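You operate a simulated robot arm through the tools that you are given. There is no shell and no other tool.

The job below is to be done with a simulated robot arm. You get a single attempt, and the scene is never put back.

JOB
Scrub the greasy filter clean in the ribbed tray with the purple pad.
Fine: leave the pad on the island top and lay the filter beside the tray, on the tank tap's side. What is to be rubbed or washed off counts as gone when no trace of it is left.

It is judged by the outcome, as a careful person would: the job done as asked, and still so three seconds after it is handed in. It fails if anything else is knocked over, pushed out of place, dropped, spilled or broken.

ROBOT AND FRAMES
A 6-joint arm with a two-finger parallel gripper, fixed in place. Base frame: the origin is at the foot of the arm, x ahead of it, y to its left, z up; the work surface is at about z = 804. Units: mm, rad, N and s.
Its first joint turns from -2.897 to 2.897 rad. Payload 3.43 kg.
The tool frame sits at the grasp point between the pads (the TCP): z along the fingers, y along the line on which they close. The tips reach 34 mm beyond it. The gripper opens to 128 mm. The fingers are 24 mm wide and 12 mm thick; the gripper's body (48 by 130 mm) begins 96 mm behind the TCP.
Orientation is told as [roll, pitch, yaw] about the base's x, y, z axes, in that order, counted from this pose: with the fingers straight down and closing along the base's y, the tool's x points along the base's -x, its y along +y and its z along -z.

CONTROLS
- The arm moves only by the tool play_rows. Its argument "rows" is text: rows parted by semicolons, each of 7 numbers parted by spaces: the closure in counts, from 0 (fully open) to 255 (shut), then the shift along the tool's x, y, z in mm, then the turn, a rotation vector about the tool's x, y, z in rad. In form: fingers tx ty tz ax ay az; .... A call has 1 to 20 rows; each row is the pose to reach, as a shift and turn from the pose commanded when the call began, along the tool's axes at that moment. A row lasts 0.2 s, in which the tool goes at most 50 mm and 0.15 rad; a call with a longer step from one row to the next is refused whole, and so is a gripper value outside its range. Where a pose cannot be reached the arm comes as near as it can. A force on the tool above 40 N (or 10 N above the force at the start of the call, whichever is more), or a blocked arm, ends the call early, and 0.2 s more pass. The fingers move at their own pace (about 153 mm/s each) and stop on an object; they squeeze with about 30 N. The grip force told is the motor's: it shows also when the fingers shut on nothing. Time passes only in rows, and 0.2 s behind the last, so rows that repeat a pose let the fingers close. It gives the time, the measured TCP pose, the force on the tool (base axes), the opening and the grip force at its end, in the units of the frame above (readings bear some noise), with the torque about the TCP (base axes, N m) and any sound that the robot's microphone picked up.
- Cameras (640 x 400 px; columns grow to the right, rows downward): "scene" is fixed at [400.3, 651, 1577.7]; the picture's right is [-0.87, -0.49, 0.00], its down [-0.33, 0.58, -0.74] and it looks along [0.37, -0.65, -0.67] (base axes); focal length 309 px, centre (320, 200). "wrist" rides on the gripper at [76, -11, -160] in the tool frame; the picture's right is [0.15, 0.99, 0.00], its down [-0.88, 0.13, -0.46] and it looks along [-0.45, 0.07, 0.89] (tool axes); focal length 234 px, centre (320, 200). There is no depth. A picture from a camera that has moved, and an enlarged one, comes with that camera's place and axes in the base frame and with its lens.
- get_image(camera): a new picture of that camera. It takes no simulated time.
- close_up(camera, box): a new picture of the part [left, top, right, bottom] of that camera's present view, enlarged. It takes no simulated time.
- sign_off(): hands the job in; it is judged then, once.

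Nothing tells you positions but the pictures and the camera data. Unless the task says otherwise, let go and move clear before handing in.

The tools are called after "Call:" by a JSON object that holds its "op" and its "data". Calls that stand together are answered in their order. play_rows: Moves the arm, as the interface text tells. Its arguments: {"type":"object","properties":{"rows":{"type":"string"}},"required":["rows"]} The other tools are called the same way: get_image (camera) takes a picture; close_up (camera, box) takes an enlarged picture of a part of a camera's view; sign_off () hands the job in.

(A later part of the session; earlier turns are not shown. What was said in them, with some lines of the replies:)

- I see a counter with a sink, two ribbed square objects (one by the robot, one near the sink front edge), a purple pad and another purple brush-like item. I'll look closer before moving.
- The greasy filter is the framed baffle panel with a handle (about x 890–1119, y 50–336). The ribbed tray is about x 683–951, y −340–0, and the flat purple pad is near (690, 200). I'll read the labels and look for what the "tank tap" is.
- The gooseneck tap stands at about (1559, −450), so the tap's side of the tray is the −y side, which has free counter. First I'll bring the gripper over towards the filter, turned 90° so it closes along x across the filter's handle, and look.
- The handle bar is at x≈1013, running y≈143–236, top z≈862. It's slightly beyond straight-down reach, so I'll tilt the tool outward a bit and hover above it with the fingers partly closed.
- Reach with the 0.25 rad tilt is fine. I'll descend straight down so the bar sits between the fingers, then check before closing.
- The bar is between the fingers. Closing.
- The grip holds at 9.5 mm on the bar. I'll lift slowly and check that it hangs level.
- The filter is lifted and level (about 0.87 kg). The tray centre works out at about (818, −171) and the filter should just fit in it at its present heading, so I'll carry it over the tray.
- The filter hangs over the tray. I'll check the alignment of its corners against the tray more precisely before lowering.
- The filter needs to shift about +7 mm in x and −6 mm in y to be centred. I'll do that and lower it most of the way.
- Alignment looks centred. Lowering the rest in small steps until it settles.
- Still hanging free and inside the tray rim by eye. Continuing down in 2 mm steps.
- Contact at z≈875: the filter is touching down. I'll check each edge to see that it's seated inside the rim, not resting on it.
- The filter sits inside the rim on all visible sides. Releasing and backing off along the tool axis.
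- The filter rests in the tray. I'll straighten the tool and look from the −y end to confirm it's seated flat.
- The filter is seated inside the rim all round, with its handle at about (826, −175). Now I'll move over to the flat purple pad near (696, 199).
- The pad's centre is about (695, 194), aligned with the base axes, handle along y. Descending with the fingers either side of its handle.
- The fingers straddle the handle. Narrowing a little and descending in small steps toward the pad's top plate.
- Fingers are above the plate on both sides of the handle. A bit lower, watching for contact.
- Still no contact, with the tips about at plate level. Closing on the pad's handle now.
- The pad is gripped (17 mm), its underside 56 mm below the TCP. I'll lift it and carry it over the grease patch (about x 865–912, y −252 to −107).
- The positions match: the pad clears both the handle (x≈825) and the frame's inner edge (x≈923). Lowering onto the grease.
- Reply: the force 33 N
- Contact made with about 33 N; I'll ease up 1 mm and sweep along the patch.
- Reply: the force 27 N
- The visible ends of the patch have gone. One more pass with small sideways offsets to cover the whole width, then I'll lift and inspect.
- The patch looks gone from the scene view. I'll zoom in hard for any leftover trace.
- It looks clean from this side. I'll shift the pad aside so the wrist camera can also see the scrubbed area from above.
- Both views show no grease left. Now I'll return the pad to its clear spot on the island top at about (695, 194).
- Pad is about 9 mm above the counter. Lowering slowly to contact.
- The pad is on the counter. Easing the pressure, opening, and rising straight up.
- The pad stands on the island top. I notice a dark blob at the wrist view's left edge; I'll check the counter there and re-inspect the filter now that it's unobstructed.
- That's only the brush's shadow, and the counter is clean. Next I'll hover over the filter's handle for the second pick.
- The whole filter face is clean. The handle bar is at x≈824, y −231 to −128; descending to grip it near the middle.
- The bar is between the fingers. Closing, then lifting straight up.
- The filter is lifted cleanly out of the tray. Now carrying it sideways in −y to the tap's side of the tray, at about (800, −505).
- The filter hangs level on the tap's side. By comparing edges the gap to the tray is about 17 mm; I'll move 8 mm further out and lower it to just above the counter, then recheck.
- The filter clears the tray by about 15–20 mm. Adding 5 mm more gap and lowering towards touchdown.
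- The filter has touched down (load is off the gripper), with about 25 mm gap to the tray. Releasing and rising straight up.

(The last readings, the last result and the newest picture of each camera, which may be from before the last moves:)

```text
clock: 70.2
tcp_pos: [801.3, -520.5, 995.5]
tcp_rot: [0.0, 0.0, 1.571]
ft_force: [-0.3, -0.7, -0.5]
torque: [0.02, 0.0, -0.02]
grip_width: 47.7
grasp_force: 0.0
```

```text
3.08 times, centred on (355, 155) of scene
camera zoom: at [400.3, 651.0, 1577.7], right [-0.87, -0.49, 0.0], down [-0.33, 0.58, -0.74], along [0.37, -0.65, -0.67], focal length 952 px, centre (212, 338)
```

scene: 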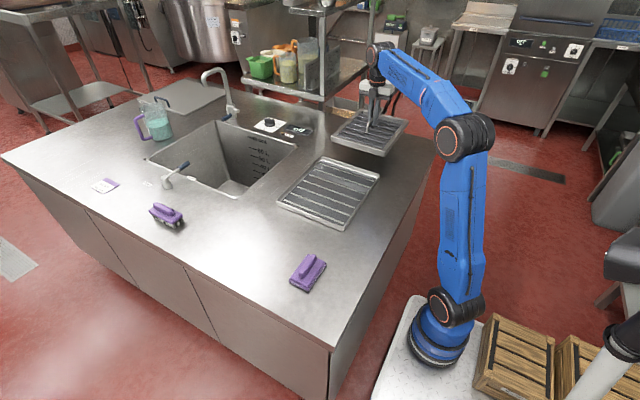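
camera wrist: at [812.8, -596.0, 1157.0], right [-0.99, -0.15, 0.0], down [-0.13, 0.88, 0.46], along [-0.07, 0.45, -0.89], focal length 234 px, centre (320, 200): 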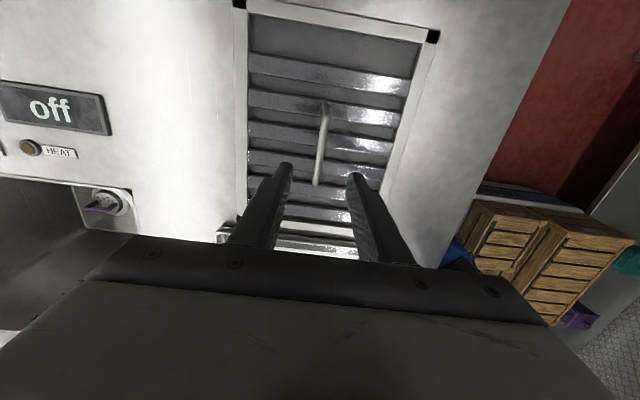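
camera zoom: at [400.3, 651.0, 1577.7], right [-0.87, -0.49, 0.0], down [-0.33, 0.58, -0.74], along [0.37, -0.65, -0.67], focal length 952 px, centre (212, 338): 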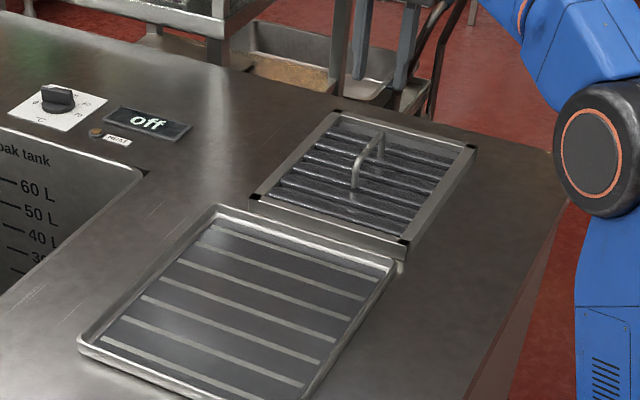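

The filter rests on the counter by the tray. I'll move up and toward the tray so the wrist camera can check the gap and that it's flat.

Call:
{"op": "play_rows", "data": {"rows": "120 -20 0 -20 0 0 0; 80 -50 0 -45 0 0 0; 40 -85 0 -70 0 0 0; 0 -115 0 -95 0 0 0; 0 -125 0 -105 0 0 0; 0 -125 0 -105 0 0 0"}}

Call:
{"op": "get_image", "data": {"camera": "wrist"}}

Call:
{"op": "close_up", "data": {"camera": "wrist", "box": [200, 0, 440, 240]}}

Call:
{"op": "close_up", "data": {"camera": "scene", "box": [320, 110, 400, 190]}}

```text
clock: 71.6
tcp_pos: [800.6, -392.8, 1098.5]
tcp_rot: [0.001, 0.001, 1.57]
ft_force: [-0.1, 0.4, 0.2]
torque: [0.01, 0.01, 0.0]
grip_width: 128.0
grasp_force: 0.1
```

```text
taken
camera wrist: at [812.2, -468.4, 1261.5], right [-0.99, -0.15, 0.0], down [-0.13, 0.88, 0.46], along [-0.07, 0.45, -0.89], focal length 234 px, centre (320, 200)
```

wrist: 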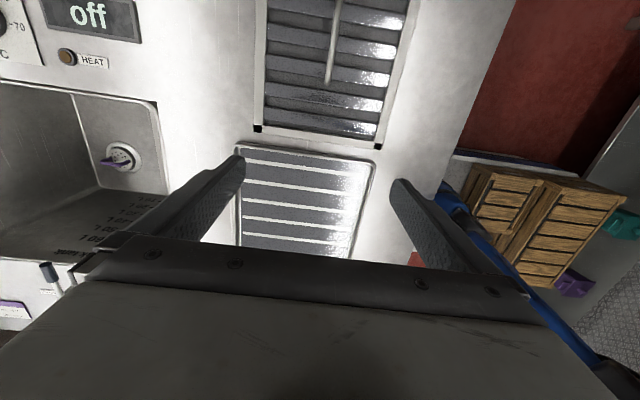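

```text
1.67 times, centred on (320, 120) of wrist
camera zoom: at [812.2, -468.4, 1261.5], right [-0.99, -0.15, 0.0], down [-0.13, 0.88, 0.46], along [-0.07, 0.45, -0.89], focal length 390 px, centre (320, 333)
```

zoom: 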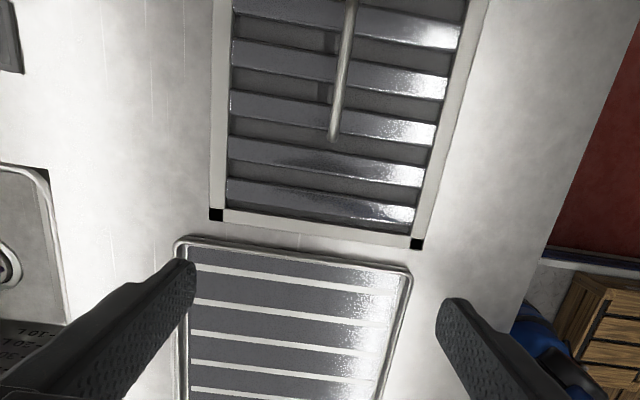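

```text
5.00 times, centred on (360, 150) of scene
camera zoom: at [400.3, 651.0, 1577.7], right [-0.87, -0.49, 0.0], down [-0.33, 0.58, -0.74], along [0.37, -0.65, -0.67], focal length 1547 px, centre (120, 450)
```

zoom: 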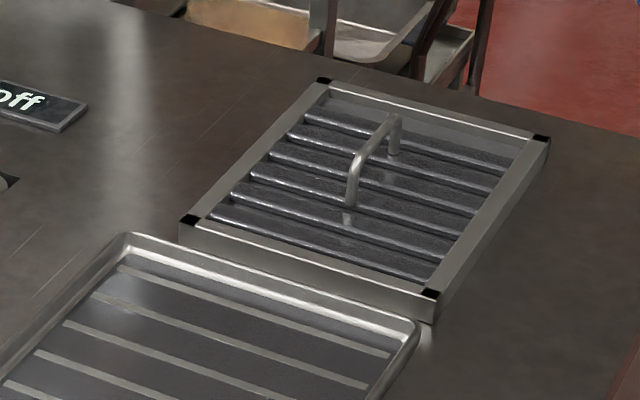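

There's a clear gap and the filter lies flat on the tap's side. One last close check for grease traces on the filter, tray and pad, and that nothing else has moved.

Call:
{"op": "close_up", "data": {"camera": "wrist", "box": [255, 0, 405, 150]}}

Call:
{"op": "close_up", "data": {"camera": "scene", "box": [335, 125, 385, 165]}}

Call:
{"op": "get_image", "data": {"camera": "scene"}}

Call:
{"op": "close_up", "data": {"camera": "scene", "box": [270, 150, 390, 240]}}

```text
2.67 times, centred on (330, 75) of wrist
camera zoom: at [812.2, -468.4, 1261.5], right [-0.99, -0.15, 0.0], down [-0.13, 0.88, 0.46], along [-0.07, 0.45, -0.89], focal length 624 px, centre (293, 533)
```

zoom: 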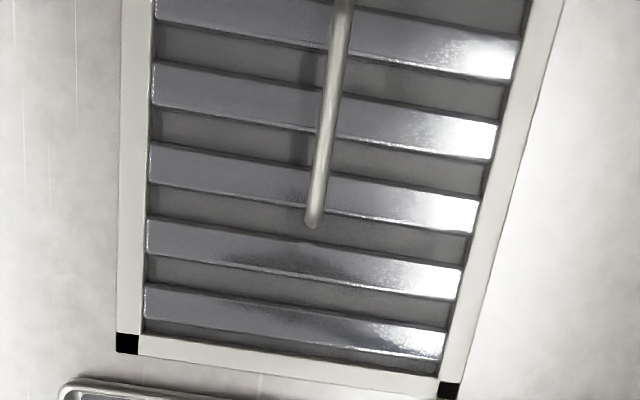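

```text
10.00 times, centred on (360, 145) of scene
camera zoom: at [400.3, 651.0, 1577.7], right [-0.87, -0.49, 0.0], down [-0.33, 0.58, -0.74], along [0.37, -0.65, -0.67], focal length 3094 px, centre (-80, 750)
```

zoom: 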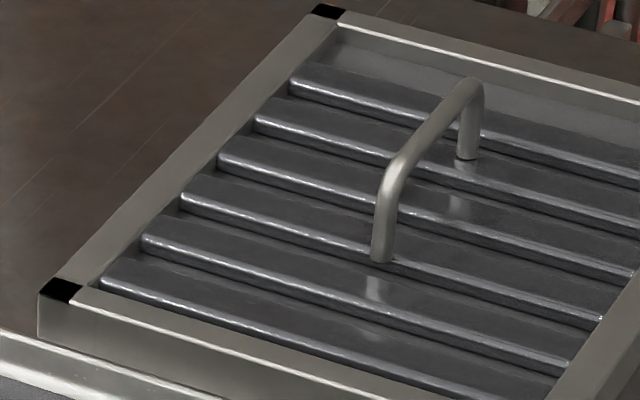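

```text
taken
```

scene: 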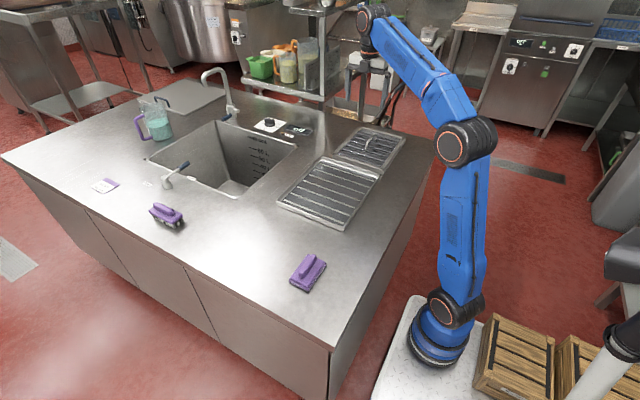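

```text
4.44 times, centred on (330, 195) of scene
camera zoom: at [400.3, 651.0, 1577.7], right [-0.87, -0.49, 0.0], down [-0.33, 0.58, -0.74], along [0.37, -0.65, -0.67], focal length 1375 px, centre (276, 222)
```

zoom: 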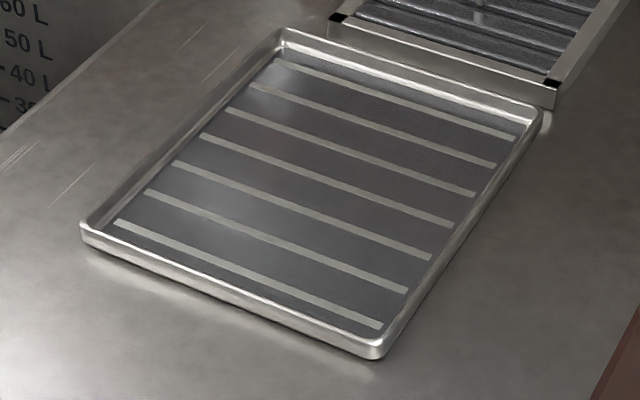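

The filter shows no trace of grease and lies flat beside the tray, on the gooseneck tap's side. The pad stands on the island top, the tray and everything else look undisturbed, and the gripper is open and clear. Handing in.

Call:
{"op": "sign_off", "data": {}}

```text
The job is handed in.
```

I scrubbed the filter clean with the purple pad in the ribbed tray and handed the job in. Close-ups from the scene camera and the wrist camera showed no trace of grease left on its upper face. I had no view of the underside, so I didn't check it.

- **Filter:** it lies flat on the island top beside the tray, with a gap of about 20 mm. I took the "tank tap" to be the gooseneck tap, so it is on that side of the tray. The lever marked open and closed is on the other side of the tank.
- **Pad:** it is back on the island top, at about the spot where I found it.
- **Everything else:** the tray, brush, jug and tank controls look undisturbed in the final pictures. The gripper is empty, open and clear of everything.
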